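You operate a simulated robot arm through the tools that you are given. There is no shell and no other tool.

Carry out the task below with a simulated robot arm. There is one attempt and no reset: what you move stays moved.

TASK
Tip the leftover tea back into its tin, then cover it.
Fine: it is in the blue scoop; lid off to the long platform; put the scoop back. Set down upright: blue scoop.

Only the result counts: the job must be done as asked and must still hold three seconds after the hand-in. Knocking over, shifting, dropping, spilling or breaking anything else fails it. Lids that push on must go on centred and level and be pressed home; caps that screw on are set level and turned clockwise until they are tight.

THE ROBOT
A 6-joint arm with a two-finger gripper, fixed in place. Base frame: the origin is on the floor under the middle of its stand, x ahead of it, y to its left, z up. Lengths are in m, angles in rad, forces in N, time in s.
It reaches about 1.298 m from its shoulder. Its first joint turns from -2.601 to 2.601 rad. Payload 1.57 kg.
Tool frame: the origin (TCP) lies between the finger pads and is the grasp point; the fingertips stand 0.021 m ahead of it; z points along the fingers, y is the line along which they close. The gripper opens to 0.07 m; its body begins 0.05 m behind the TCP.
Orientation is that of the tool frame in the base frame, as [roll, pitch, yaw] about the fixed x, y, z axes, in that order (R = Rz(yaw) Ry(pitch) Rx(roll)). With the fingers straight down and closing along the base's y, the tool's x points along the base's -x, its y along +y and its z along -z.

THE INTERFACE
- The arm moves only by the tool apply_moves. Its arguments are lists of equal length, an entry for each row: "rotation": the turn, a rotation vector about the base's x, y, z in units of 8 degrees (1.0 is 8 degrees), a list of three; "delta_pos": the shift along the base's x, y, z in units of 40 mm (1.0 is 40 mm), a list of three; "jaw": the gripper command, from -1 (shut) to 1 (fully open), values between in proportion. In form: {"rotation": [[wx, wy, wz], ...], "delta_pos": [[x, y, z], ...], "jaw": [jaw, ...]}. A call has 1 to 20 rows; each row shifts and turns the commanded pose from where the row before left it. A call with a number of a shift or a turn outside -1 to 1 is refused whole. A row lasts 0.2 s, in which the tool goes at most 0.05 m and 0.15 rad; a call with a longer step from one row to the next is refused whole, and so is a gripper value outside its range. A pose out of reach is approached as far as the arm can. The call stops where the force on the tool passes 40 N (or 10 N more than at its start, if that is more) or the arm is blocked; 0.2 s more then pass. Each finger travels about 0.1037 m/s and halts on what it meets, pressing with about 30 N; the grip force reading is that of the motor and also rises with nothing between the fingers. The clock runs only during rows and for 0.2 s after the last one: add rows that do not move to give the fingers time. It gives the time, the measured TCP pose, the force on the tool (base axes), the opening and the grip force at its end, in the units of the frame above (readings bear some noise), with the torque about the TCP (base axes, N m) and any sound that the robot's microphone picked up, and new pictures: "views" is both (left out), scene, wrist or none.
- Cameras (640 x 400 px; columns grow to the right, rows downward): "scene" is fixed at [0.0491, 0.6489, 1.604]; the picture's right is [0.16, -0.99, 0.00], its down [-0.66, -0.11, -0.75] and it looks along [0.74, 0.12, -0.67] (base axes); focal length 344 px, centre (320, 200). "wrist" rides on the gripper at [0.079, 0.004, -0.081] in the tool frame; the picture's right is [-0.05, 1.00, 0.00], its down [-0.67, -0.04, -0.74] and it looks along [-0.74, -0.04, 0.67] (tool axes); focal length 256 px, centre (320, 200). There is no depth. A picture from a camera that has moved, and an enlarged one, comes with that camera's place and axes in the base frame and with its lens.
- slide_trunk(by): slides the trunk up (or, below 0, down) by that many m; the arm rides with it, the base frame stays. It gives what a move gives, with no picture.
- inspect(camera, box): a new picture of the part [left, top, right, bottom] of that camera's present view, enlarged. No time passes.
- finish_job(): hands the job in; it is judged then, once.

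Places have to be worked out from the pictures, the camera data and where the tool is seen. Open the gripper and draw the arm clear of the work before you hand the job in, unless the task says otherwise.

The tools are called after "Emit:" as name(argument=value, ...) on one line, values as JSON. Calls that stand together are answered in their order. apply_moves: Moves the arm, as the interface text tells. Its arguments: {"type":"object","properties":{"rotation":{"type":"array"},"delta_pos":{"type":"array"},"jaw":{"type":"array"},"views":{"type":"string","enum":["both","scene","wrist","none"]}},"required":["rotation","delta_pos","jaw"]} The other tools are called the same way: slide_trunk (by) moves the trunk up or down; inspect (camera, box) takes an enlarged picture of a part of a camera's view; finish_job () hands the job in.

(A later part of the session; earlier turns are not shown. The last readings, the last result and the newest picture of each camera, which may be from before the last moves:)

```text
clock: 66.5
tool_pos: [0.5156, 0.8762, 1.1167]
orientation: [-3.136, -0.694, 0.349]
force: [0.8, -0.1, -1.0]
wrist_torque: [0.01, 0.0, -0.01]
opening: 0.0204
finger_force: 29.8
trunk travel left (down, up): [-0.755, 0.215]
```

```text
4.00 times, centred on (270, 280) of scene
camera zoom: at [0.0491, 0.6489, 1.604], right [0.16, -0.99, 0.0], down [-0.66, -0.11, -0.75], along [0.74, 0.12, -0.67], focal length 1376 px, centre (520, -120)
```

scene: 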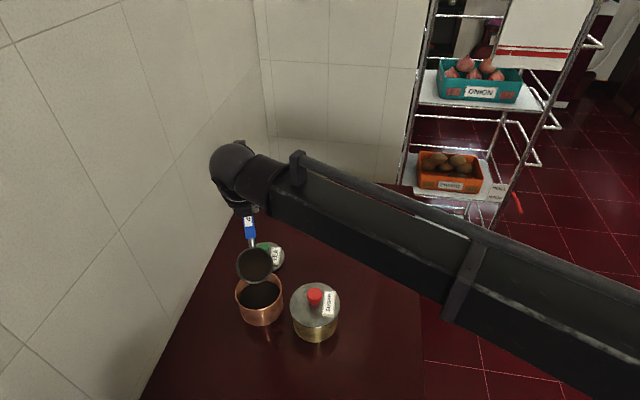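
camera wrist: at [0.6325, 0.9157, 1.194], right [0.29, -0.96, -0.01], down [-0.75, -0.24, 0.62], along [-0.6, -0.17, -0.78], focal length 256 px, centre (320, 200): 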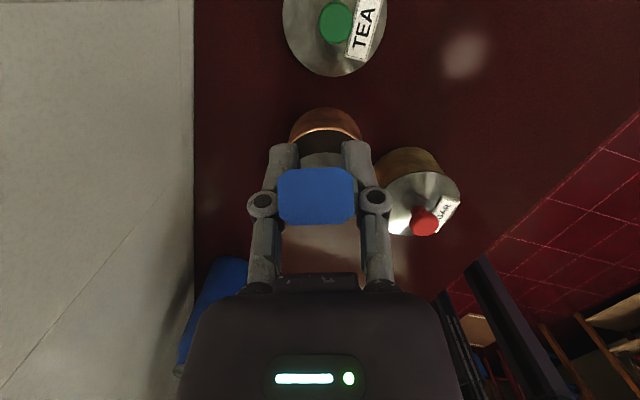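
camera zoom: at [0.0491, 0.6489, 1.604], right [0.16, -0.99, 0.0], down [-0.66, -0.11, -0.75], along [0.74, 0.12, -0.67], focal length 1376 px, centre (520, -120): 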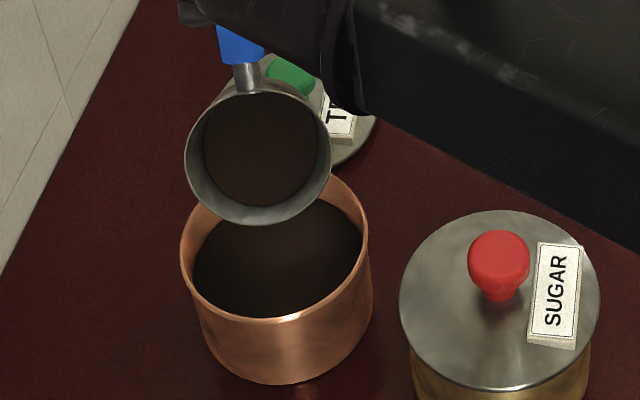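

The flow stopped with the level reduced, so the pour depends on tilt. I'll tilt on to 72°, then lower the trunk to keep the lip close above the tin.

Emit:
apply_moves(rotation=[[0.256, -0.705, 0], [0.256, -0.705, 0]], delta_pos=[[-0.312, -0.113, 0.335], [-0.32, -0.116, 0.37]], jaw=[-1, -1], views="none")

Emit:
inspect(camera="scene", box=[220, 230, 320, 330])

Emit:
slide_trunk(by=-0.025)

Emit:
inspect(camera="scene", box=[220, 230, 320, 330])

```text
clock: 67.1
tool_pos: [0.4905, 0.8679, 1.1447]
orientation: [-3.137, -0.906, 0.348]
force: [-0.6, 0.1, -0.9]
wrist_torque: [0.01, 0.04, -0.03]
opening: 0.0206
finger_force: 30.1
trunk travel left (down, up): [-0.755, 0.215]
```

```text
4.00 times, centred on (270, 280) of scene
camera zoom: at [0.0491, 0.6489, 1.604], right [0.16, -0.99, 0.0], down [-0.66, -0.11, -0.75], along [0.74, 0.12, -0.67], focal length 1376 px, centre (520, -120)
```

zoom: 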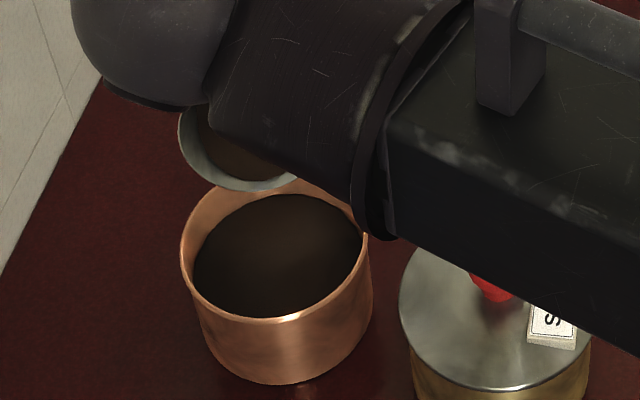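

```text
clock: 67.8
tool_pos: [0.4894, 0.8676, 1.119]
orientation: [-3.136, -0.905, 0.346]
force: [0.1, 0.0, -0.5]
wrist_torque: [0.02, 0.02, 0.0]
opening: 0.0203
finger_force: 30.0
trunk travel left (down, up): [-0.73, 0.24]
```

```text
4.00 times, centred on (270, 280) of scene
camera zoom: at [0.0491, 0.6489, 1.604], right [0.16, -0.99, 0.0], down [-0.66, -0.11, -0.75], along [0.74, 0.12, -0.67], focal length 1376 px, centre (520, -120)
```

zoom: 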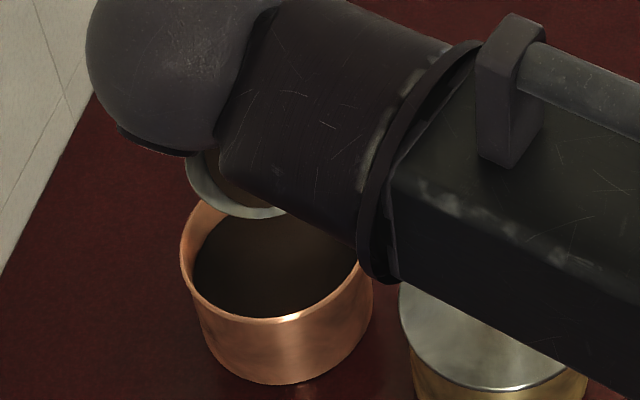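

The forearm now partly blocks the scene view, but the tin's contents look fine. I'll continue to 84°, then lower the trunk to compensate.

Emit:
apply_moves(rotation=[[0.256, -0.705, 0], [0, 0, 0], [0.256, -0.705, 0], [0, 0, 0]], delta_pos=[[-0.317, -0.115, 0.402], [0, 0, 0], [-0.317, -0.115, 0.432], [0, 0, 0]], jaw=[-1, -1, -1, -1], views="both")

Emit:
slide_trunk(by=-0.03)

Emit:
inspect(camera="wrist", box=[0, 0, 640, 400])

```text
clock: 68.8
tool_pos: [0.4653, 0.8584, 1.1524]
orientation: [-3.137, -1.114, 0.347]
force: [-0.1, 1.0, -0.8]
wrist_torque: [-0.02, 0.05, 0.01]
opening: 0.0207
finger_force: 30.0
trunk travel left (down, up): [-0.73, 0.24]
camera wrist: at [0.4301, 0.8431, 1.2588], right [0.32, -0.95, -0.05], down [-0.92, -0.3, -0.27], along [0.24, 0.13, -0.96], focal length 256 px, centre (320, 200)
```

scene: 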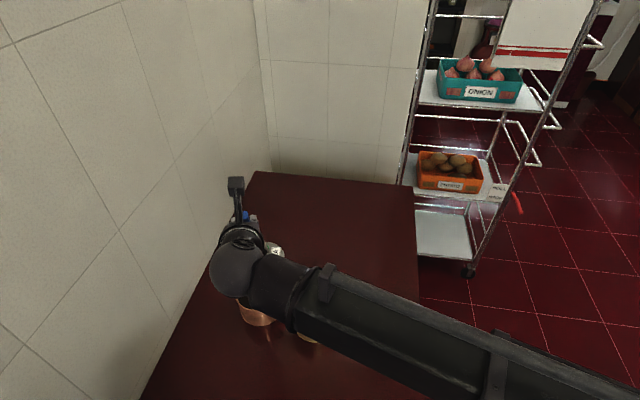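
wrist: 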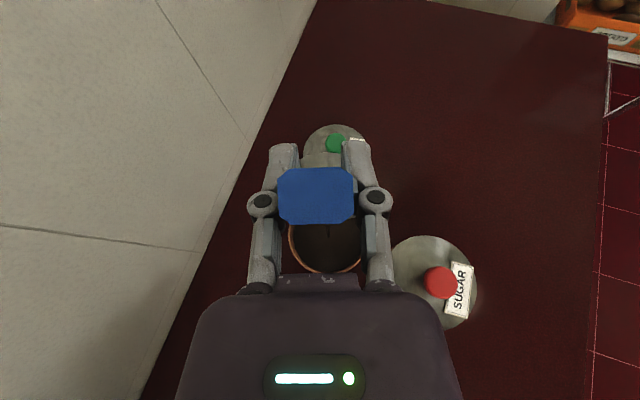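

```text
clock: 69.6
tool_pos: [0.4653, 0.8588, 1.1236]
orientation: [-3.136, -1.114, 0.348]
force: [0.2, 0.8, -0.9]
wrist_torque: [-0.03, 0.04, 0.0]
opening: 0.0208
finger_force: 30.1
trunk travel left (down, up): [-0.7, 0.27]
```

```text
1.00 times, centred on (320, 200) of wrist (not enlarged: the box is as wide or as high as the picture)
camera zoom: at [0.43, 0.8428, 1.229], right [0.32, -0.95, -0.05], down [-0.92, -0.3, -0.27], along [0.24, 0.13, -0.96], focal length 256 px, centre (320, 200)
```

zoom: 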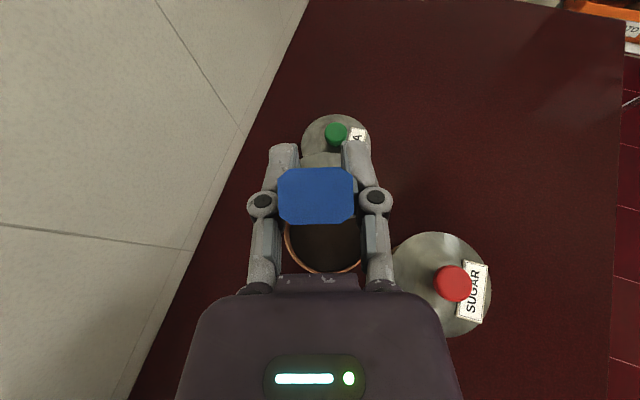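

Pouring stays inside the tin and the stream falls within the rim. I'll go on to 96°, then compensate.

Emit:
apply_moves(rotation=[[0.256, -0.705, 0], [0, 0, 0], [0.256, -0.705, 0], [0, 0, 0]], delta_pos=[[-0.312, -0.113, 0.452], [0, 0, 0], [-0.303, -0.11, 0.47], [0, 0, 0]], jaw=[-1, -1, -1, -1], views="wrist")

Emit:
slide_trunk(by=-0.04)

Emit:
inspect(camera="wrist", box=[220, 80, 420, 300])

Emit:
inspect(camera="scene", box=[160, 160, 400, 360])

```text
clock: 70.6
tool_pos: [0.4385, 0.8515, 1.1593]
orientation: [-3.137, -1.324, 0.348]
force: [-0.1, 0.5, -1.4]
wrist_torque: [-0.03, 0.07, 0.01]
opening: 0.0206
finger_force: 30.1
trunk travel left (down, up): [-0.7, 0.27]
camera wrist: at [0.3843, 0.8279, 1.2553], right [0.33, -0.94, -0.05], down [-0.84, -0.27, -0.46], along [0.42, 0.2, -0.88], focal length 256 px, centre (320, 200)
```

wrist: 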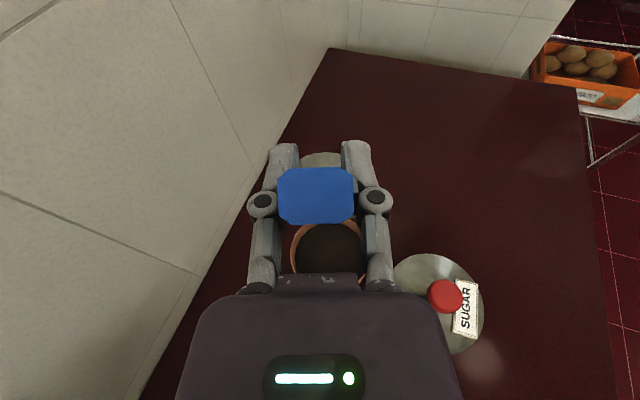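

```text
clock: 71.4
tool_pos: [0.4387, 0.8498, 1.1194]
orientation: [-3.136, -1.323, 0.348]
force: [0.4, 0.3, -1.1]
wrist_torque: [-0.07, 0.08, 0.03]
opening: 0.0206
finger_force: 29.9
trunk travel left (down, up): [-0.66, 0.31]
```

```text
1.82 times, centred on (320, 190) of wrist
camera zoom: at [0.3845, 0.8275, 1.2154], right [0.33, -0.94, -0.05], down [-0.84, -0.27, -0.46], along [0.42, 0.2, -0.88], focal length 465 px, centre (320, 218)
```

zoom: 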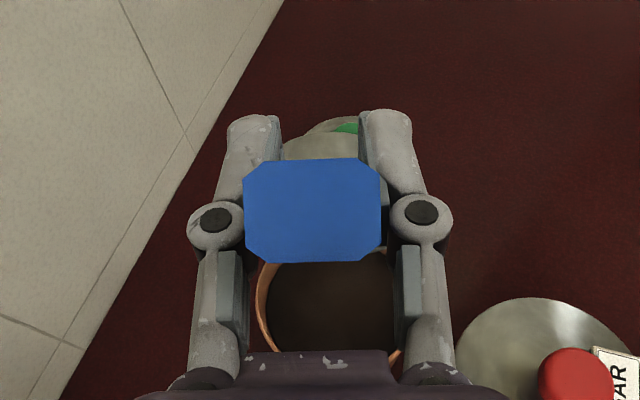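

```text
2.00 times, centred on (280, 260) of scene
camera zoom: at [0.0491, 0.6489, 1.604], right [0.16, -0.99, 0.0], down [-0.66, -0.11, -0.75], along [0.74, 0.12, -0.67], focal length 688 px, centre (400, 80)
```

zoom: 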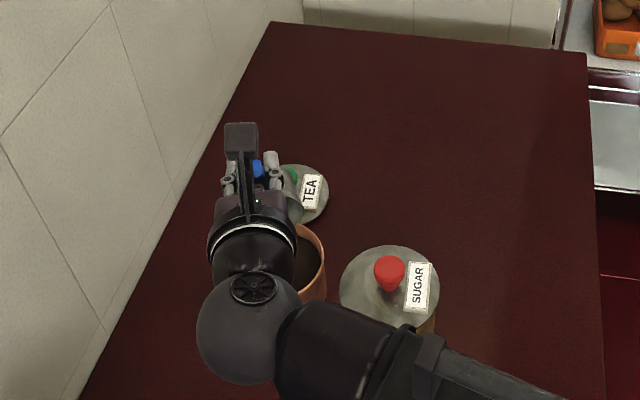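

The tin is still well placed and the forearm is clear above the sugar tin. I'll continue to 108°, then lower.

Emit:
apply_moves(rotation=[[0.256, -0.705, 0], [0, 0, 0], [0.256, -0.705, 0], [0, 0, 0]], delta_pos=[[-0.289, -0.105, 0.482], [0, 0, 0], [-0.275, -0.1, 0.492], [0, 0, 0]], jaw=[-1, -1, -1, -1], views="both")

Emit:
slide_trunk(by=-0.04)

Emit:
inspect(camera="scene", box=[160, 180, 400, 380])

Emit:
inspect(camera="wrist", box=[0, 0, 640, 400])

```text
clock: 72.4
tool_pos: [0.4158, 0.843, 1.1578]
orientation: [-3.122, -1.534, 0.336]
force: [-0.7, -0.2, -0.6]
wrist_torque: [-0.04, 0.08, 0.0]
opening: 0.0207
finger_force: 29.6
trunk travel left (down, up): [-0.66, 0.31]
camera wrist: at [0.3431, 0.8141, 1.2396], right [0.34, -0.94, -0.05], down [-0.73, -0.23, -0.64], along [0.59, 0.26, -0.77], focal length 256 px, centre (320, 200)
```

scene: 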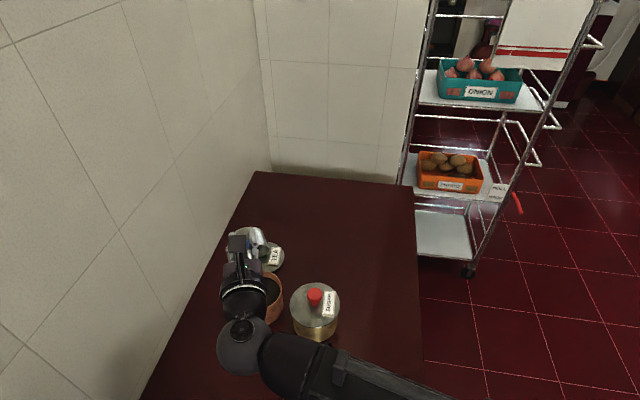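
wrist: 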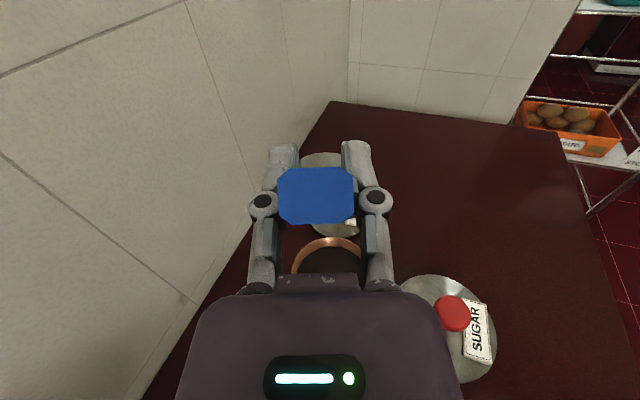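

```text
clock: 73.2
tool_pos: [0.4152, 0.844, 1.1191]
orientation: [-3.131, -1.534, 0.341]
force: [-0.7, 0.0, -1.3]
wrist_torque: [0.0, 0.13, 0.01]
opening: 0.0205
finger_force: 29.9
trunk travel left (down, up): [-0.62, 0.35]
```

```text
2.00 times, centred on (280, 280) of scene
camera zoom: at [0.0491, 0.6489, 1.604], right [0.16, -0.99, 0.0], down [-0.66, -0.11, -0.75], along [0.74, 0.12, -0.67], focal length 688 px, centre (400, 40)
```

zoom: 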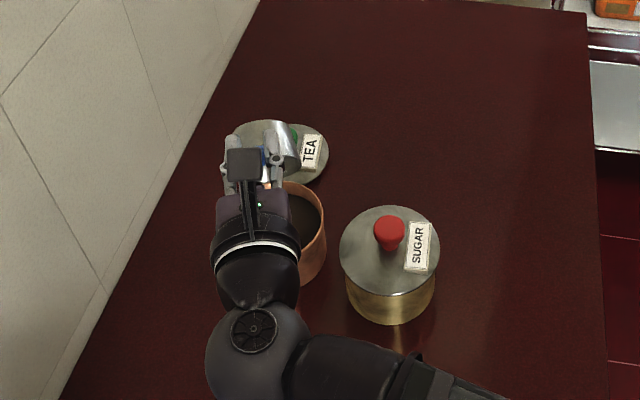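

```text
1.00 times, centred on (320, 200) of wrist (not enlarged: the box is as wide or as high as the picture)
camera zoom: at [0.3434, 0.8139, 1.1996], right [0.34, -0.94, -0.05], down [-0.73, -0.23, -0.64], along [0.59, 0.26, -0.77], focal length 256 px, centre (320, 200)
```

zoom: 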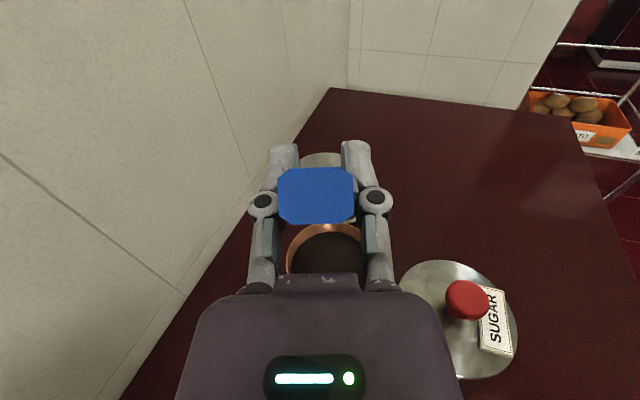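

At 108° the bowl is directly over the tin. I'll go on to 120°, holding between steps.

Emit:
apply_moves(rotation=[[0.256, -0.705, 0], [0, 0, 0], [0.256, -0.705, 0], [0, 0, 0], [0, 0, 0]], delta_pos=[[-0.256, -0.093, 0.49], [0, 0, 0], [-0.235, -0.085, 0.487], [0, 0, 0], [0, 0, 0]], jaw=[-1, -1, -1, -1, -1], views="both")

Emit:
inspect(camera="scene", box=[180, 200, 340, 340])

```text
clock: 74.5
tool_pos: [0.3971, 0.8379, 1.1567]
orientation: [0.004, -1.398, -2.794]
force: [-0.4, 0.6, -0.9]
wrist_torque: [-0.02, 0.11, -0.03]
opening: 0.0205
finger_force: 29.6
trunk travel left (down, up): [-0.62, 0.35]
camera wrist: at [0.3096, 0.8023, 1.2203], right [0.35, -0.93, -0.05], down [-0.59, -0.18, -0.78], along [0.72, 0.31, -0.62], focal length 256 px, centre (320, 200)
```

scene: 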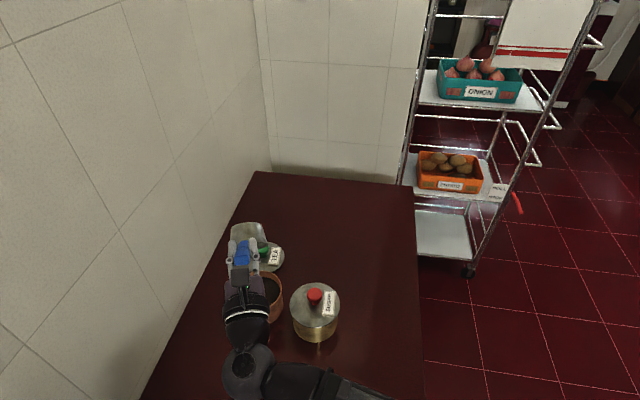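
wrist: 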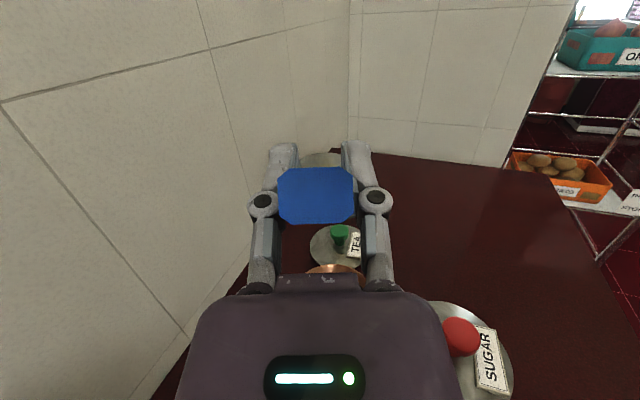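

```text
2.86 times, centred on (260, 270) of scene
camera zoom: at [0.0491, 0.6489, 1.604], right [0.16, -0.99, 0.0], down [-0.66, -0.11, -0.75], along [0.74, 0.12, -0.67], focal length 983 px, centre (491, 0)
```

zoom: 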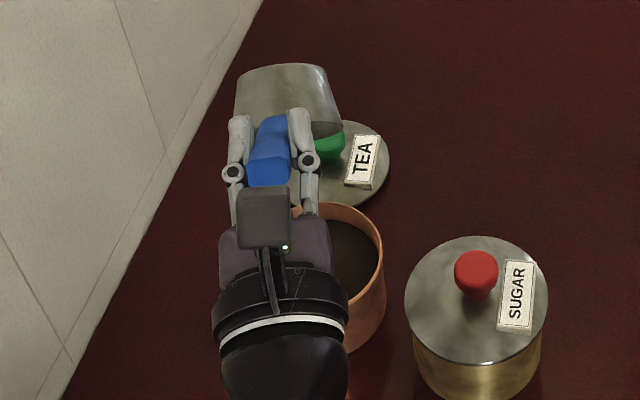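

The inverted bowl projects right where my model puts it, over the tin. I'll lower 40 mm to shorten the drop and then tilt a bit more to empty it.

Emit:
slide_trunk(by=-0.04)

Emit:
apply_moves(rotation=[[0.256, -0.705, 0], [0, 0, 0], [0.256, -0.705, 0], [0, 0, 0], [0, 0, 0], [0, 0, 0]], delta_pos=[[-0.211, -0.077, 0.48], [0, 0, 0], [-0.186, -0.067, 0.465], [0, 0, 0], [0, 0, 0], [0, 0, 0]], jaw=[-1, -1, -1, -1, -1, -1], views="both")

Emit:
inspect(camera="scene", box=[180, 200, 340, 340])

```text
clock: 75.3
tool_pos: [0.3954, 0.8371, 1.1167]
orientation: [0.004, -1.397, -2.792]
force: [-0.1, 0.5, -0.8]
wrist_torque: [-0.06, 0.13, -0.01]
opening: 0.0204
finger_force: 30.0
trunk travel left (down, up): [-0.58, 0.39]
```

```text
clock: 76.7
tool_pos: [0.3801, 0.8302, 1.1544]
orientation: [0.003, -1.188, -2.794]
force: [0.0, -0.3, -0.4]
wrist_torque: [-0.07, 0.13, 0.02]
opening: 0.0207
finger_force: 29.6
trunk travel left (down, up): [-0.58, 0.39]
camera wrist: at [0.2825, 0.7918, 1.1969], right [0.36, -0.93, -0.05], down [-0.43, -0.12, -0.9], along [0.83, 0.35, -0.44], focal length 256 px, centre (320, 200)
```

scene: 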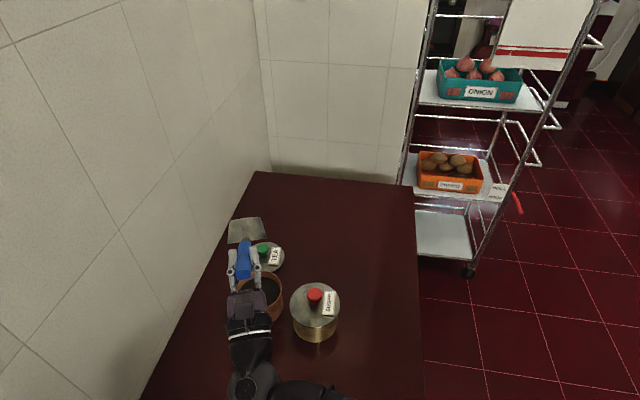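
wrist: 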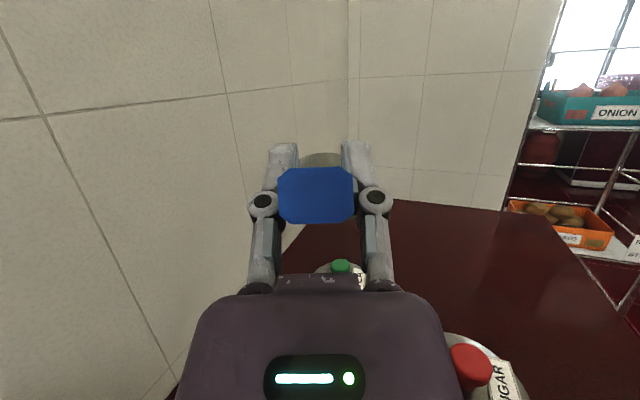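

```text
2.86 times, centred on (260, 270) of scene
camera zoom: at [0.0491, 0.6489, 1.604], right [0.16, -0.99, 0.0], down [-0.66, -0.11, -0.75], along [0.74, 0.12, -0.67], focal length 983 px, centre (491, 0)
```

zoom: 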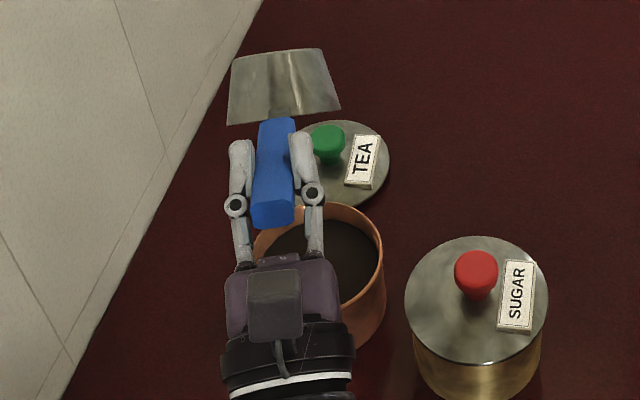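

The bowl is tilted about 132° and nothing is visibly falling now. I'll hold another second to let it drain fully, then raise the trunk before tilting back.

Emit:
apply_moves(rotation=[[0, 0, 0], [0, 0, 0], [0, 0, 0], [0, 0, 0], [0, 0, 0], [0, 0, 0]], delta_pos=[[0, 0, 0], [0, 0, 0], [0, 0, 0], [0, 0, 0], [0, 0, 0], [0, 0, 0]], jaw=[-1, -1, -1, -1, -1, -1], views="none")

Emit:
slide_trunk(by=0.1)

Emit:
inspect(camera="scene", box=[160, 180, 400, 380])

```text
clock: 78.1
tool_pos: [0.3806, 0.8314, 1.1538]
orientation: [0.005, -1.188, -2.792]
force: [0.7, -0.2, -1.6]
wrist_torque: [0.0, 0.13, 0.0]
opening: 0.0203
finger_force: 29.9
trunk travel left (down, up): [-0.58, 0.39]
```

```text
clock: 79.4
tool_pos: [0.3808, 0.8313, 1.2541]
orientation: [0.006, -1.188, -2.793]
force: [0.0, 0.0, -0.7]
wrist_torque: [-0.03, 0.1, 0.02]
opening: 0.0207
finger_force: 29.8
trunk travel left (down, up): [-0.68, 0.29]
```

```text
2.00 times, centred on (280, 280) of scene
camera zoom: at [0.0491, 0.6489, 1.604], right [0.16, -0.99, 0.0], down [-0.66, -0.11, -0.75], along [0.74, 0.12, -0.67], focal length 688 px, centre (400, 40)
```

zoom: 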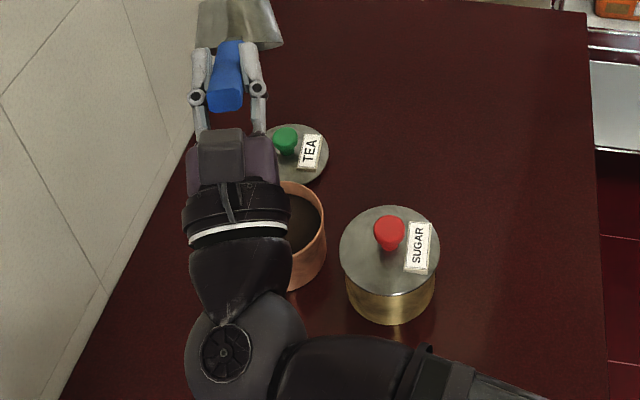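

No spill is visible around the tin. I'll tilt back to about 96° by retracing the path.

Emit:
apply_moves(rotation=[[-0.256, 0.705, 0], [-0.256, 0.705, 0], [-0.256, 0.705, 0], [-0.256, 0.705, 0], [-0.256, 0.705, 0], [-0.256, 0.705, 0]], delta_pos=[[0.186, 0.067, -0.465], [0.211, 0.077, -0.48], [0.235, 0.085, -0.487], [0.256, 0.093, -0.49], [0.275, 0.1, -0.492], [0.289, 0.105, -0.482]], jaw=[-1, -1, -1, -1, -1, -1], views="scene")

Emit:
slide_trunk(by=0.11)

```text
clock: 80.8
tool_pos: [0.4387, 0.8513, 1.1389]
orientation: [-3.137, -1.322, 0.349]
force: [-0.1, 0.1, -0.7]
wrist_torque: [-0.05, 0.09, 0.04]
opening: 0.0205
finger_force: 29.7
trunk travel left (down, up): [-0.68, 0.29]
```

scene: 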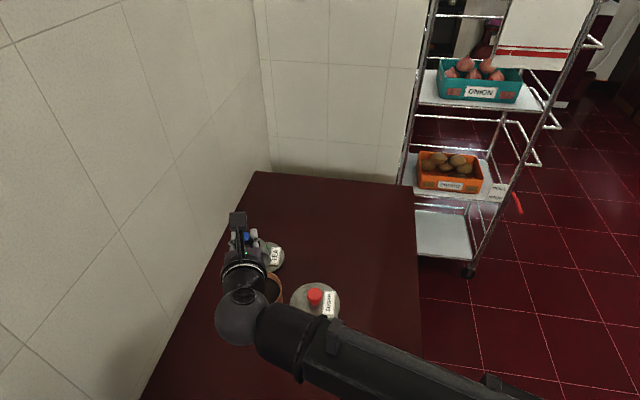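

```text
clock: 82.2
tool_pos: [0.4389, 0.8513, 1.2487]
orientation: [-3.138, -1.324, 0.349]
force: [-0.4, 0.1, -0.5]
wrist_torque: [-0.03, 0.1, -0.02]
opening: 0.0205
finger_force: 29.8
trunk travel left (down, up): [-0.79, 0.18]
```

I'm retracing from 96° back to 48°, where the scene camera can look into the bowl.

Emit:
apply_moves(rotation=[[-0.256, 0.705, 0], [-0.256, 0.705, 0], [-0.256, 0.705, 0], [-0.256, 0.705, 0], [-0.256, 0.705, 0], [-0.256, 0.705, 0], [-0.256, 0.705, 0], [-0.256, 0.705, 0]], delta_pos=[[0.303, 0.11, -0.47], [0.312, 0.113, -0.452], [0.317, 0.115, -0.432], [0.317, 0.115, -0.402], [0.32, 0.116, -0.37], [0.312, 0.113, -0.335], [0.305, 0.111, -0.297], [0.291, 0.106, -0.252]], jaw=[-1, -1, -1, -1, -1, -1, -1, -1], views="scene")

Emit:
inspect(camera="scene", box=[200, 200, 340, 340])

```text
clock: 84.0
tool_pos: [0.5382, 0.8874, 1.1296]
orientation: [-3.138, -0.485, 0.35]
force: [0.6, -0.1, -0.3]
wrist_torque: [0.0, -0.03, -0.05]
opening: 0.0204
finger_force: 30.6
trunk travel left (down, up): [-0.79, 0.18]
```

scene: 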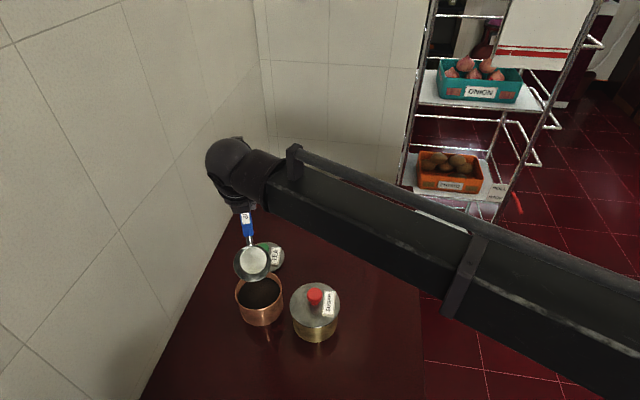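

```text
2.86 times, centred on (270, 270) of scene
camera zoom: at [0.0491, 0.6489, 1.604], right [0.16, -0.99, 0.0], down [-0.66, -0.11, -0.75], along [0.74, 0.12, -0.67], focal length 983 px, centre (463, 0)
```

zoom: 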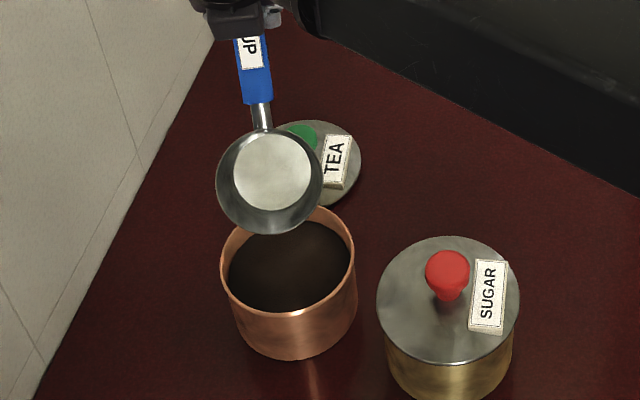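

The bowl is clean and empty, and nothing has spilled around the tin. I'll raise the trunk a bit and draw the empty scoop away from the tins.

Emit:
slide_trunk(by=0.04)

Emit:
apply_moves(rotation=[[0, 0, 0], [0, 0, 0], [0, 0, 0], [0, 0, 0], [0, 0, 0], [0, 0, 0]], delta_pos=[[0.34, -0.7, 0], [0.34, -0.7, 0], [0.34, -0.7, 0], [0.34, -0.7, 0], [0.34, -0.7, 0], [0.34, -0.68, 0]], jaw=[-1, -1, -1, -1, -1, -1], views="scene")

```text
clock: 84.9
tool_pos: [0.5372, 0.8881, 1.1709]
orientation: [-3.135, -0.487, 0.348]
force: [0.6, 0.0, -1.3]
wrist_torque: [-0.01, -0.01, 0.04]
opening: 0.0204
finger_force: 29.9
trunk travel left (down, up): [-0.83, 0.14]
```

```text
clock: 86.3
tool_pos: [0.6178, 0.7215, 1.1699]
orientation: [-3.136, -0.489, 0.348]
force: [-0.7, -0.1, -1.4]
wrist_torque: [0.02, -0.05, -0.02]
opening: 0.0206
finger_force: 29.9
trunk travel left (down, up): [-0.83, 0.14]
```

scene: 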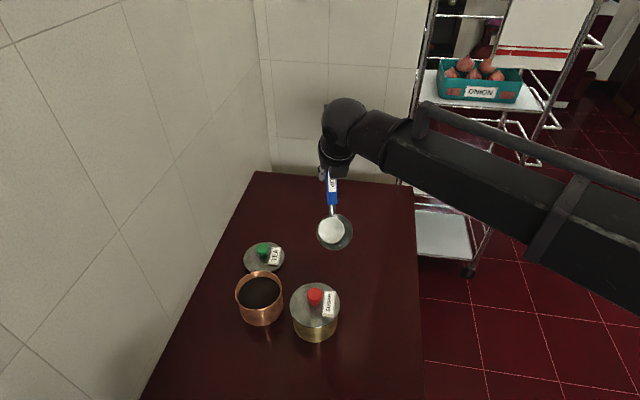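

Next I'll level the scoop by tilting back the remaining 48°, matching the wrist height as before.

Emit:
apply_moves(rotation=[[-0.256, 0.705, 0], [-0.256, 0.705, 0], [-0.256, 0.705, 0], [-0.256, 0.705, 0], [-0.256, 0.705, 0], [-0.256, 0.705, 0], [-0.256, 0.705, 0], [-0.256, 0.705, 0]], delta_pos=[[0, 0, -0.21], [0, 0, -0.16], [0, 0, -0.107], [0, 0, -0.06], [0, 0, -0.01], [0, 0, 0.042], [0, 0, 0.095], [0, 0, 0.142]], jaw=[-1, -1, -1, -1, -1, -1, -1, -1], views="scene")

```text
clock: 88.1
tool_pos: [0.6191, 0.7211, 1.1597]
orientation: [-3.135, 0.352, 0.349]
force: [-0.7, 0.0, -0.7]
wrist_torque: [0.03, -0.11, -0.03]
opening: 0.0205
finger_force: 29.4
trunk travel left (down, up): [-0.83, 0.14]
```

scene: 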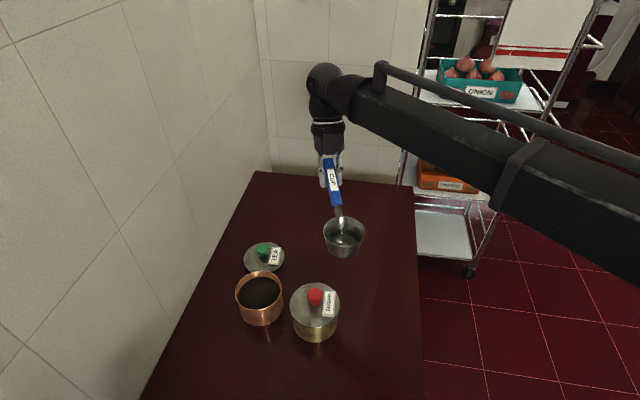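

The scoop is level again. I'll unwind the yaw the long way back in two slow turns.

Emit:
apply_moves(rotation=[[0, 0, -0.9], [0, 0, -1], [0, 0, -1], [0, 0, -1], [0, 0, -1], [0, 0, -1], [0, 0, -1], [0, 0, -1], [0, 0, -1], [0, 0, -1], [0, 0, -1], [0, 0, -1], [0, 0, -1], [0, 0, -1], [0, 0, -1], [0, 0, -1], [0, 0, -1], [0, 0, -1], [0, 0, -1], [0, 0, -0.9]], delta_pos=[[0, 0, 0], [0, 0, 0], [0, 0, 0], [0, 0, 0], [0, 0, 0], [0, 0, 0], [0, 0, 0], [0, 0, 0], [0, 0, 0], [0, 0, 0], [0, 0, 0], [0, 0, 0], [0, 0, 0], [0, 0, 0], [0, 0, 0], [0, 0, 0], [0, 0, 0], [0, 0, 0], [0, 0, 0], [0, 0, 0]], jaw=[-1, -1, -1, -1, -1, -1, -1, -1, -1, -1, -1, -1, -1, -1, -1, -1, -1, -1, -1, -1], views="none")

Emit:
apply_moves(rotation=[[0, 0, -0.9], [0, 0, -1], [0, 0, -1], [0, 0, -1], [0, 0, -1], [0, 0, -1], [0, 0, -1], [0, 0, -1], [0, 0, -1], [0, 0, -1], [0, 0, -1], [0, 0, -1], [0, 0, -1], [0, 0, -1], [0, 0, -1], [0, 0, -1], [0, 0, -1], [0, 0, -1]], delta_pos=[[0, 0, 0], [0, 0, 0], [0, 0, 0], [0, 0, 0], [0, 0, 0], [0, 0, 0], [0, 0, 0], [0, 0, 0], [0, 0, 0], [0, 0, 0], [0, 0, 0], [0, 0, 0], [0, 0, 0], [0, 0, 0], [0, 0, 0], [0, 0, 0], [0, 0, 0], [0, 0, 0]], jaw=[-1, -1, -1, -1, -1, -1, -1, -1, -1, -1, -1, -1, -1, -1, -1, -1, -1, -1], views="both")

```text
clock: 92.3
tool_pos: [0.6171, 0.72, 1.1604]
orientation: [-3.137, 0.351, -2.419]
force: [0.1, -0.2, -0.8]
wrist_torque: [-0.12, 0.08, 0.01]
opening: 0.0204
finger_force: 30.0
trunk travel left (down, up): [-0.83, 0.14]
```

```text
clock: 96.1
tool_pos: [0.6193, 0.72, 1.1599]
orientation: [-3.135, 0.35, 1.365]
force: [-0.4, 0.2, -1.2]
wrist_torque: [0.11, -0.02, 0.01]
opening: 0.0205
finger_force: 30.1
trunk travel left (down, up): [-0.83, 0.14]
camera wrist: at [0.6433, 0.8207, 1.2082], right [0.97, -0.25, 0.01], down [-0.11, -0.35, 0.93], along [-0.23, -0.9, -0.37], focal length 256 px, centre (320, 200)
```

scene: 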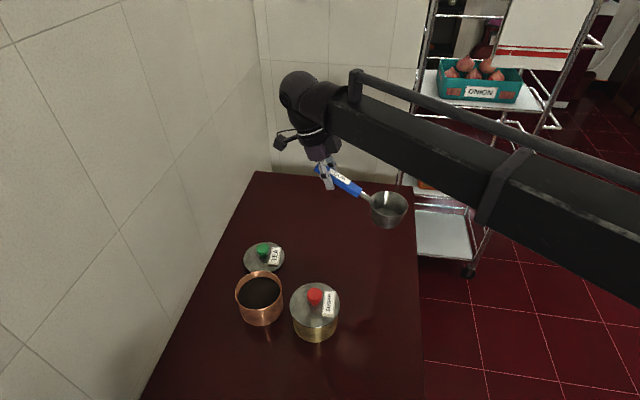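
wrist: 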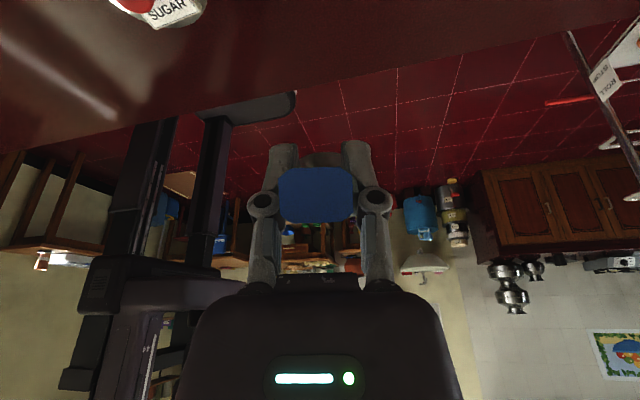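

Yaw is nearly back. I'll finish the turn to 67.2° and move over the original grasp location at (0.7015, 0.744).

Emit:
apply_moves(rotation=[[0, 0, -0.344], [0, 0, -0.344], [0, 0, -0.344], [0, 0, -0.343], [0, 0, 0]], delta_pos=[[0.514, 0.15, 0], [0.514, 0.15, 0], [0.514, 0.15, 0], [0.513, 0.15, 0], [0, 0, 0]], jaw=[-1, -1, -1, -1, -1], views="scene")

```text
clock: 97.3
tool_pos: [0.7014, 0.7433, 1.1606]
orientation: [-3.137, 0.35, 1.173]
force: [0.7, -0.7, -1.6]
wrist_torque: [0.13, -0.03, 0.0]
opening: 0.0206
finger_force: 30.0
trunk travel left (down, up): [-0.83, 0.14]
```

scene: 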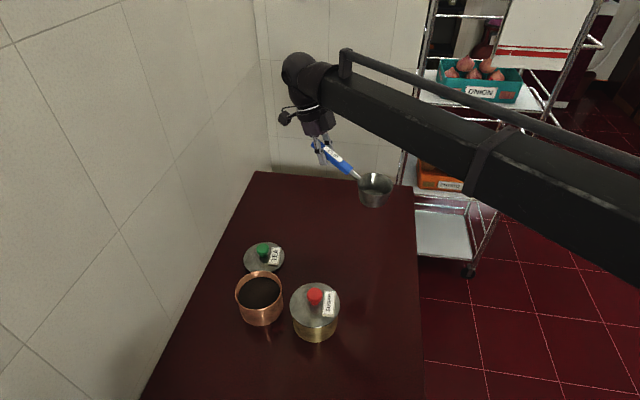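

The pose matches the original grasp in x, y and orientation. I'll lower most of the way, leaving a 20 mm gap, and check.

Emit:
slide_trunk(by=-0.215)

Emit:
inspect(camera="scene", box=[260, 170, 400, 290])

```text
clock: 99.5
tool_pos: [0.7023, 0.7428, 0.9449]
orientation: [-3.137, 0.352, 1.179]
force: [-1.1, 0.4, -1.2]
wrist_torque: [0.12, -0.06, 0.0]
opening: 0.0208
finger_force: 30.1
trunk travel left (down, up): [-0.615, 0.355]
```

```text
3.33 times, centred on (330, 230) of scene
camera zoom: at [0.0491, 0.6489, 1.604], right [0.16, -0.99, 0.0], down [-0.66, -0.11, -0.75], along [0.74, 0.12, -0.67], focal length 1147 px, centre (287, 100)
```

zoom: 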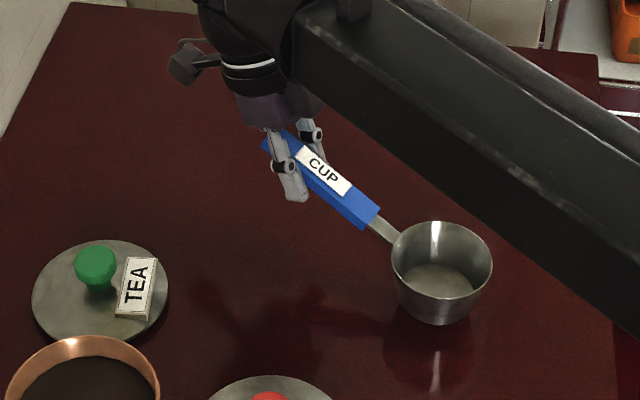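

The scoop is level and right above its place. I'll lower to just above contact, then in fine steps.

Emit:
slide_trunk(by=-0.016)

Emit:
slide_trunk(by=-0.002)

```text
clock: 100.2
tool_pos: [0.7024, 0.743, 0.9289]
orientation: [-3.138, 0.35, 1.177]
force: [0.2, -0.1, -1.2]
wrist_torque: [0.08, -0.04, -0.03]
opening: 0.0206
finger_force: 30.0
trunk travel left (down, up): [-0.599, 0.371]
```

```text
clock: 100.7
tool_pos: [0.7008, 0.7433, 0.9274]
orientation: [-3.138, 0.352, 1.175]
force: [0.8, 2.5, 6.5]
wrist_torque: [-0.71, 0.21, -0.01]
opening: 0.0205
finger_force: 30.0
trunk travel left (down, up): [-0.597, 0.373]
```

The bowl touched the table at 6.5 N. I'll release the handle gently by opening the fingers in stages.

Emit:
apply_moves(rotation=[[0, 0, 0], [0, 0, 0], [0, 0, 0], [0, 0, 0], [0, 0, 0]], delta_pos=[[0, 0, 0], [0, 0, 0], [0, 0, 0], [0, 0, 0], [0, 0, 0]], jaw=[-0.35, -0.2, 0.2, 1, 1])

Emit:
inspect(camera="scene", box=[260, 170, 400, 290])

```text
clock: 101.9
tool_pos: [0.7001, 0.7438, 0.927]
orientation: [-3.136, 0.353, 1.175]
force: [0.1, 0.2, 0.8]
wrist_torque: [-0.01, -0.02, 0.03]
opening: 0.0701
finger_force: 0.1
trunk travel left (down, up): [-0.597, 0.373]
camera wrist: at [0.7449, 0.8374, 0.9753], right [0.9, -0.43, 0.01], down [-0.17, -0.33, 0.93], along [-0.4, -0.84, -0.37], focal length 256 px, centre (320, 200)
```

scene: 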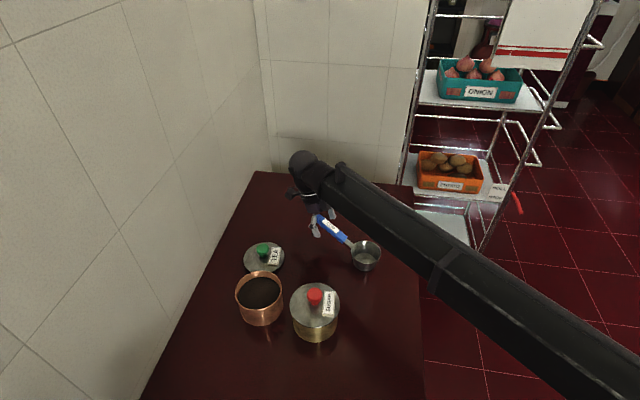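
wrist: 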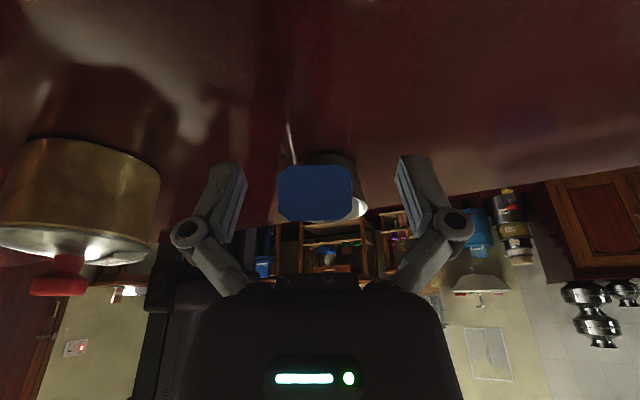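

```text
3.33 times, centred on (330, 230) of scene
camera zoom: at [0.0491, 0.6489, 1.604], right [0.16, -0.99, 0.0], down [-0.66, -0.11, -0.75], along [0.74, 0.12, -0.67], focal length 1147 px, centre (287, 100)
```

zoom: 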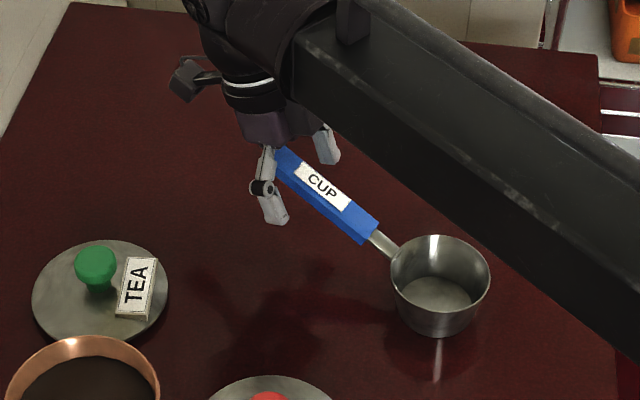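

The scoop stands upright in its original place, within about 3 mm. I'll raise the open gripper straight up.

Emit:
slide_trunk(by=0.04)

Emit:
inspect(camera="scene", box=[260, 170, 400, 290])

Emit:
slide_trunk(by=0.14)

Emit:
inspect(camera="scene", box=[200, 150, 440, 350])

```text
clock: 102.7
tool_pos: [0.7026, 0.7433, 0.9671]
orientation: [-3.137, 0.349, 1.176]
force: [0.2, -0.2, 0.3]
wrist_torque: [-0.03, -0.01, -0.02]
opening: 0.0702
finger_force: 0.0
trunk travel left (down, up): [-0.637, 0.333]
```

```text
3.33 times, centred on (330, 230) of scene
camera zoom: at [0.0491, 0.6489, 1.604], right [0.16, -0.99, 0.0], down [-0.66, -0.11, -0.75], along [0.74, 0.12, -0.67], focal length 1147 px, centre (287, 100)
```

zoom: 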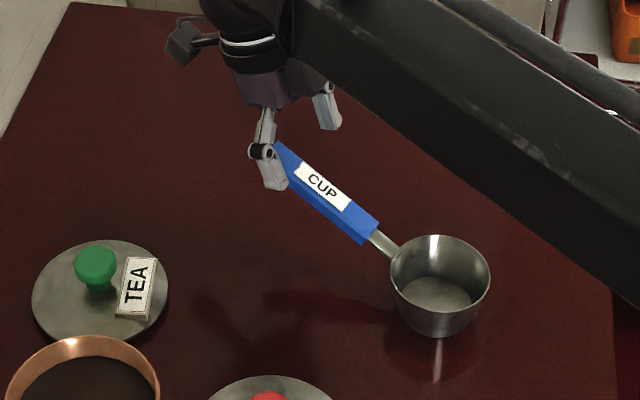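

```text
clock: 104.4
tool_pos: [0.7014, 0.7429, 1.1064]
orientation: [-3.136, 0.351, 1.175]
force: [0.3, 0.3, -1.0]
wrist_torque: [0.0, -0.05, 0.01]
opening: 0.07
finger_force: 0.1
trunk travel left (down, up): [-0.777, 0.193]
```

```text
2.00 times, centred on (320, 250) of scene
camera zoom: at [0.0491, 0.6489, 1.604], right [0.16, -0.99, 0.0], down [-0.66, -0.11, -0.75], along [0.74, 0.12, -0.67], focal length 688 px, centre (320, 100)
```

zoom: 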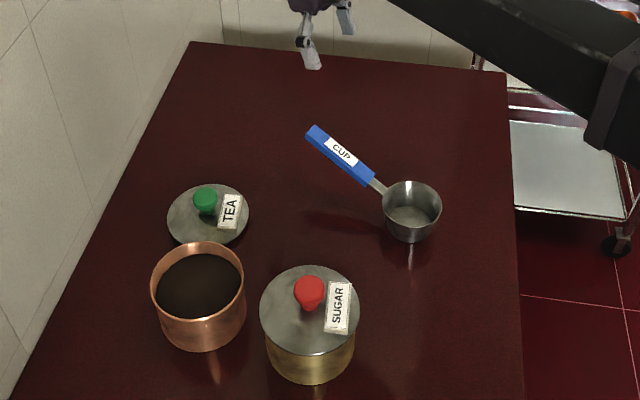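

The scoop stands firmly and the lid is where I left it. I'll bring the gripper back to straight down and rotate in place towards the lid-grasp heading.

Emit:
apply_moves(rotation=[[0.775, -0.324, 0], [0.775, -0.324, 0], [0.775, -0.324, 0], [0, 0, 0.9], [0, 0, 1], [0, 0, 1], [0, 0, 1], [0, 0, 1], [0, 0, 1], [0, 0, 1], [0, 0, 1], [0, 0, 1], [0, 0, 1], [0, 0, 1], [0, 0, 1], [0, 0, 1], [0, 0, 1], [0, 0, 1], [0, 0, 1], [0, 0, 1]], delta_pos=[[0, 0, -0.14], [0, 0, -0.09], [0, 0, -0.05], [0, 0, 0], [0, 0, 0], [0, 0, 0], [0, 0, 0], [0, 0, 0], [0, 0, 0], [0, 0, 0], [0, 0, 0], [0, 0, 0], [0, 0, 0], [0, 0, 0], [0, 0, 0], [0, 0, 0], [0, 0, 0], [0, 0, 0], [0, 0, 0], [0, 0, 0]], jaw=[1, 1, 1, 1, 1, 1, 1, 1, 1, 1, 1, 1, 1, 1, 1, 1, 1, 1, 1, 1], views="scene")

```text
clock: 108.6
tool_pos: [0.7021, 0.7433, 1.0964]
orientation: [-3.137, 0.002, -2.746]
force: [-0.5, -0.5, 0.2]
wrist_torque: [0.0, -0.01, 0.01]
opening: 0.0696
finger_force: 0.0
trunk travel left (down, up): [-0.777, 0.193]
```

scene: 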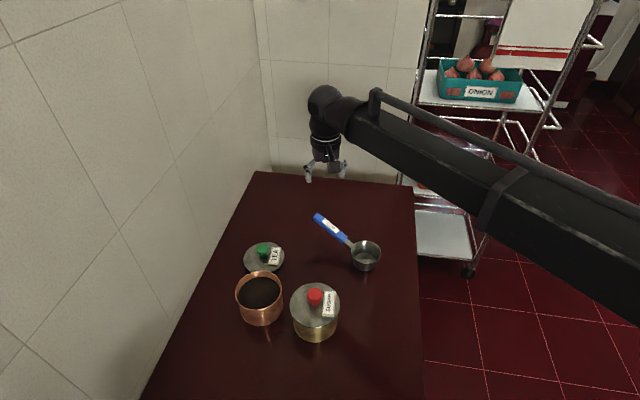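

The tool points straight down now. I'll finish the yaw and move over the lid knob at (0.617, 0.900).

Emit:
apply_moves(rotation=[[0, 0, 0.934], [0, 0, 0.934], [0, 0, 0.934], [0, 0, 0.934], [0, 0, 0.934], [0, 0, 0.934], [0, 0, 0.934], [0, 0, 0.934], [0, 0, 0.934], [0, 0, 0]], delta_pos=[[-0.236, 0.436, 0], [-0.236, 0.436, 0], [-0.236, 0.436, 0], [-0.236, 0.436, 0], [-0.236, 0.436, 0], [-0.236, 0.436, 0], [-0.236, 0.436, 0], [-0.236, 0.436, 0], [-0.236, 0.436, 0], [0, 0, 0]], jaw=[1, 1, 1, 1, 1, 1, 1, 1, 1, 1])

```text
clock: 110.8
tool_pos: [0.618, 0.9003, 1.0962]
orientation: [-3.135, 0.001, -1.571]
force: [0.2, 0.3, -0.9]
wrist_torque: [0.0, 0.02, -0.02]
opening: 0.0698
finger_force: 0.1
trunk travel left (down, up): [-0.777, 0.193]
camera wrist: at [0.6118, 0.823, 1.1764], right [-1.0, 0.06, 0.0], down [0.03, 0.67, 0.74], along [0.04, 0.74, -0.67], focal length 256 px, centre (320, 200)
```

scene: 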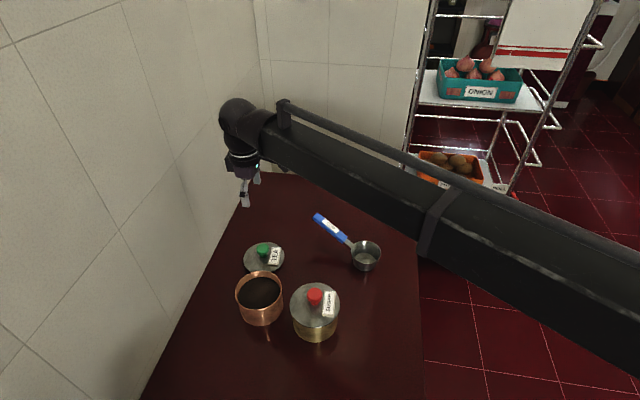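
wrist: 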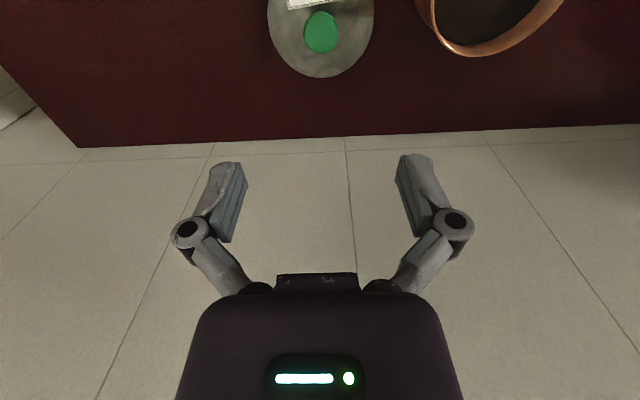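

I'm over the knob. I'll correct the tiny roll error, then lower most of the way and check the knob alignment.

Emit:
apply_moves(rotation=[[0, 0.036, 0]], delta_pos=[[-0.02, 0, 0]], jaw=[1], views="none")

Emit:
slide_trunk(by=-0.15)

Emit:
inspect(camera="wrist", box=[0, 0, 640, 400])

```text
clock: 111.2
tool_pos: [0.6174, 0.9009, 1.0963]
orientation: [-3.141, -0.003, -1.575]
force: [-0.3, -0.2, -0.1]
wrist_torque: [0.0, -0.01, -0.02]
opening: 0.0699
finger_force: 0.1
trunk travel left (down, up): [-0.777, 0.193]
```

```text
clock: 113.0
tool_pos: [0.6165, 0.9004, 0.9453]
orientation: [-3.141, -0.001, -1.576]
force: [0.2, 0.8, -0.3]
wrist_torque: [0.01, -0.01, 0.01]
opening: 0.0698
finger_force: 0.0
trunk travel left (down, up): [-0.627, 0.343]
```

```text
1.00 times, centred on (320, 200) of wrist (not enlarged: the box is as wide or as high as the picture)
camera zoom: at [0.6111, 0.8228, 1.0265], right [-1.0, 0.06, 0.0], down [0.04, 0.67, 0.74], along [0.04, 0.74, -0.67], focal length 256 px, centre (320, 200)
```

zoom: 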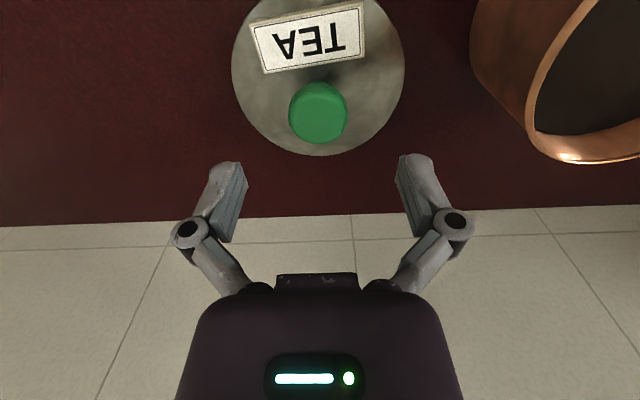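

Aligned on the knob. I'll lower to the same grip height as when I released it.

Emit:
slide_trunk(by=-0.056)

Emit:
inspect(camera="wrist", box=[0, 0, 640, 400])

```text
clock: 113.9
tool_pos: [0.6158, 0.9005, 0.8895]
orientation: [-3.142, 0.0, -1.573]
force: [0.2, 0.1, 1.2]
wrist_torque: [-0.05, -0.01, 0.0]
opening: 0.0697
finger_force: 0.1
trunk travel left (down, up): [-0.571, 0.399]
```

```text
1.00 times, centred on (320, 200) of wrist (not enlarged: the box is as wide or as high as the picture)
camera zoom: at [0.611, 0.8228, 0.9705], right [-1.0, 0.06, 0.0], down [0.04, 0.67, 0.74], along [0.04, 0.74, -0.67], focal length 256 px, centre (320, 200)
```

zoom: 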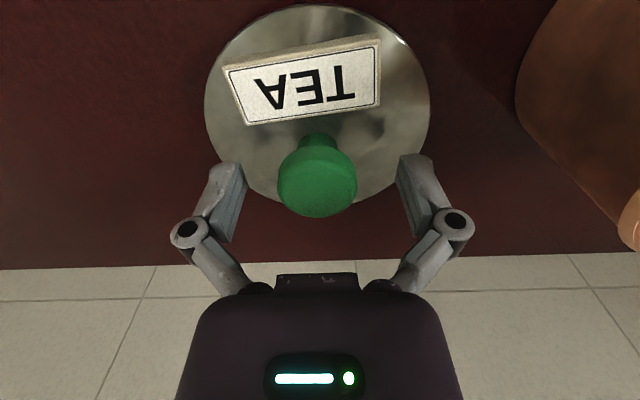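

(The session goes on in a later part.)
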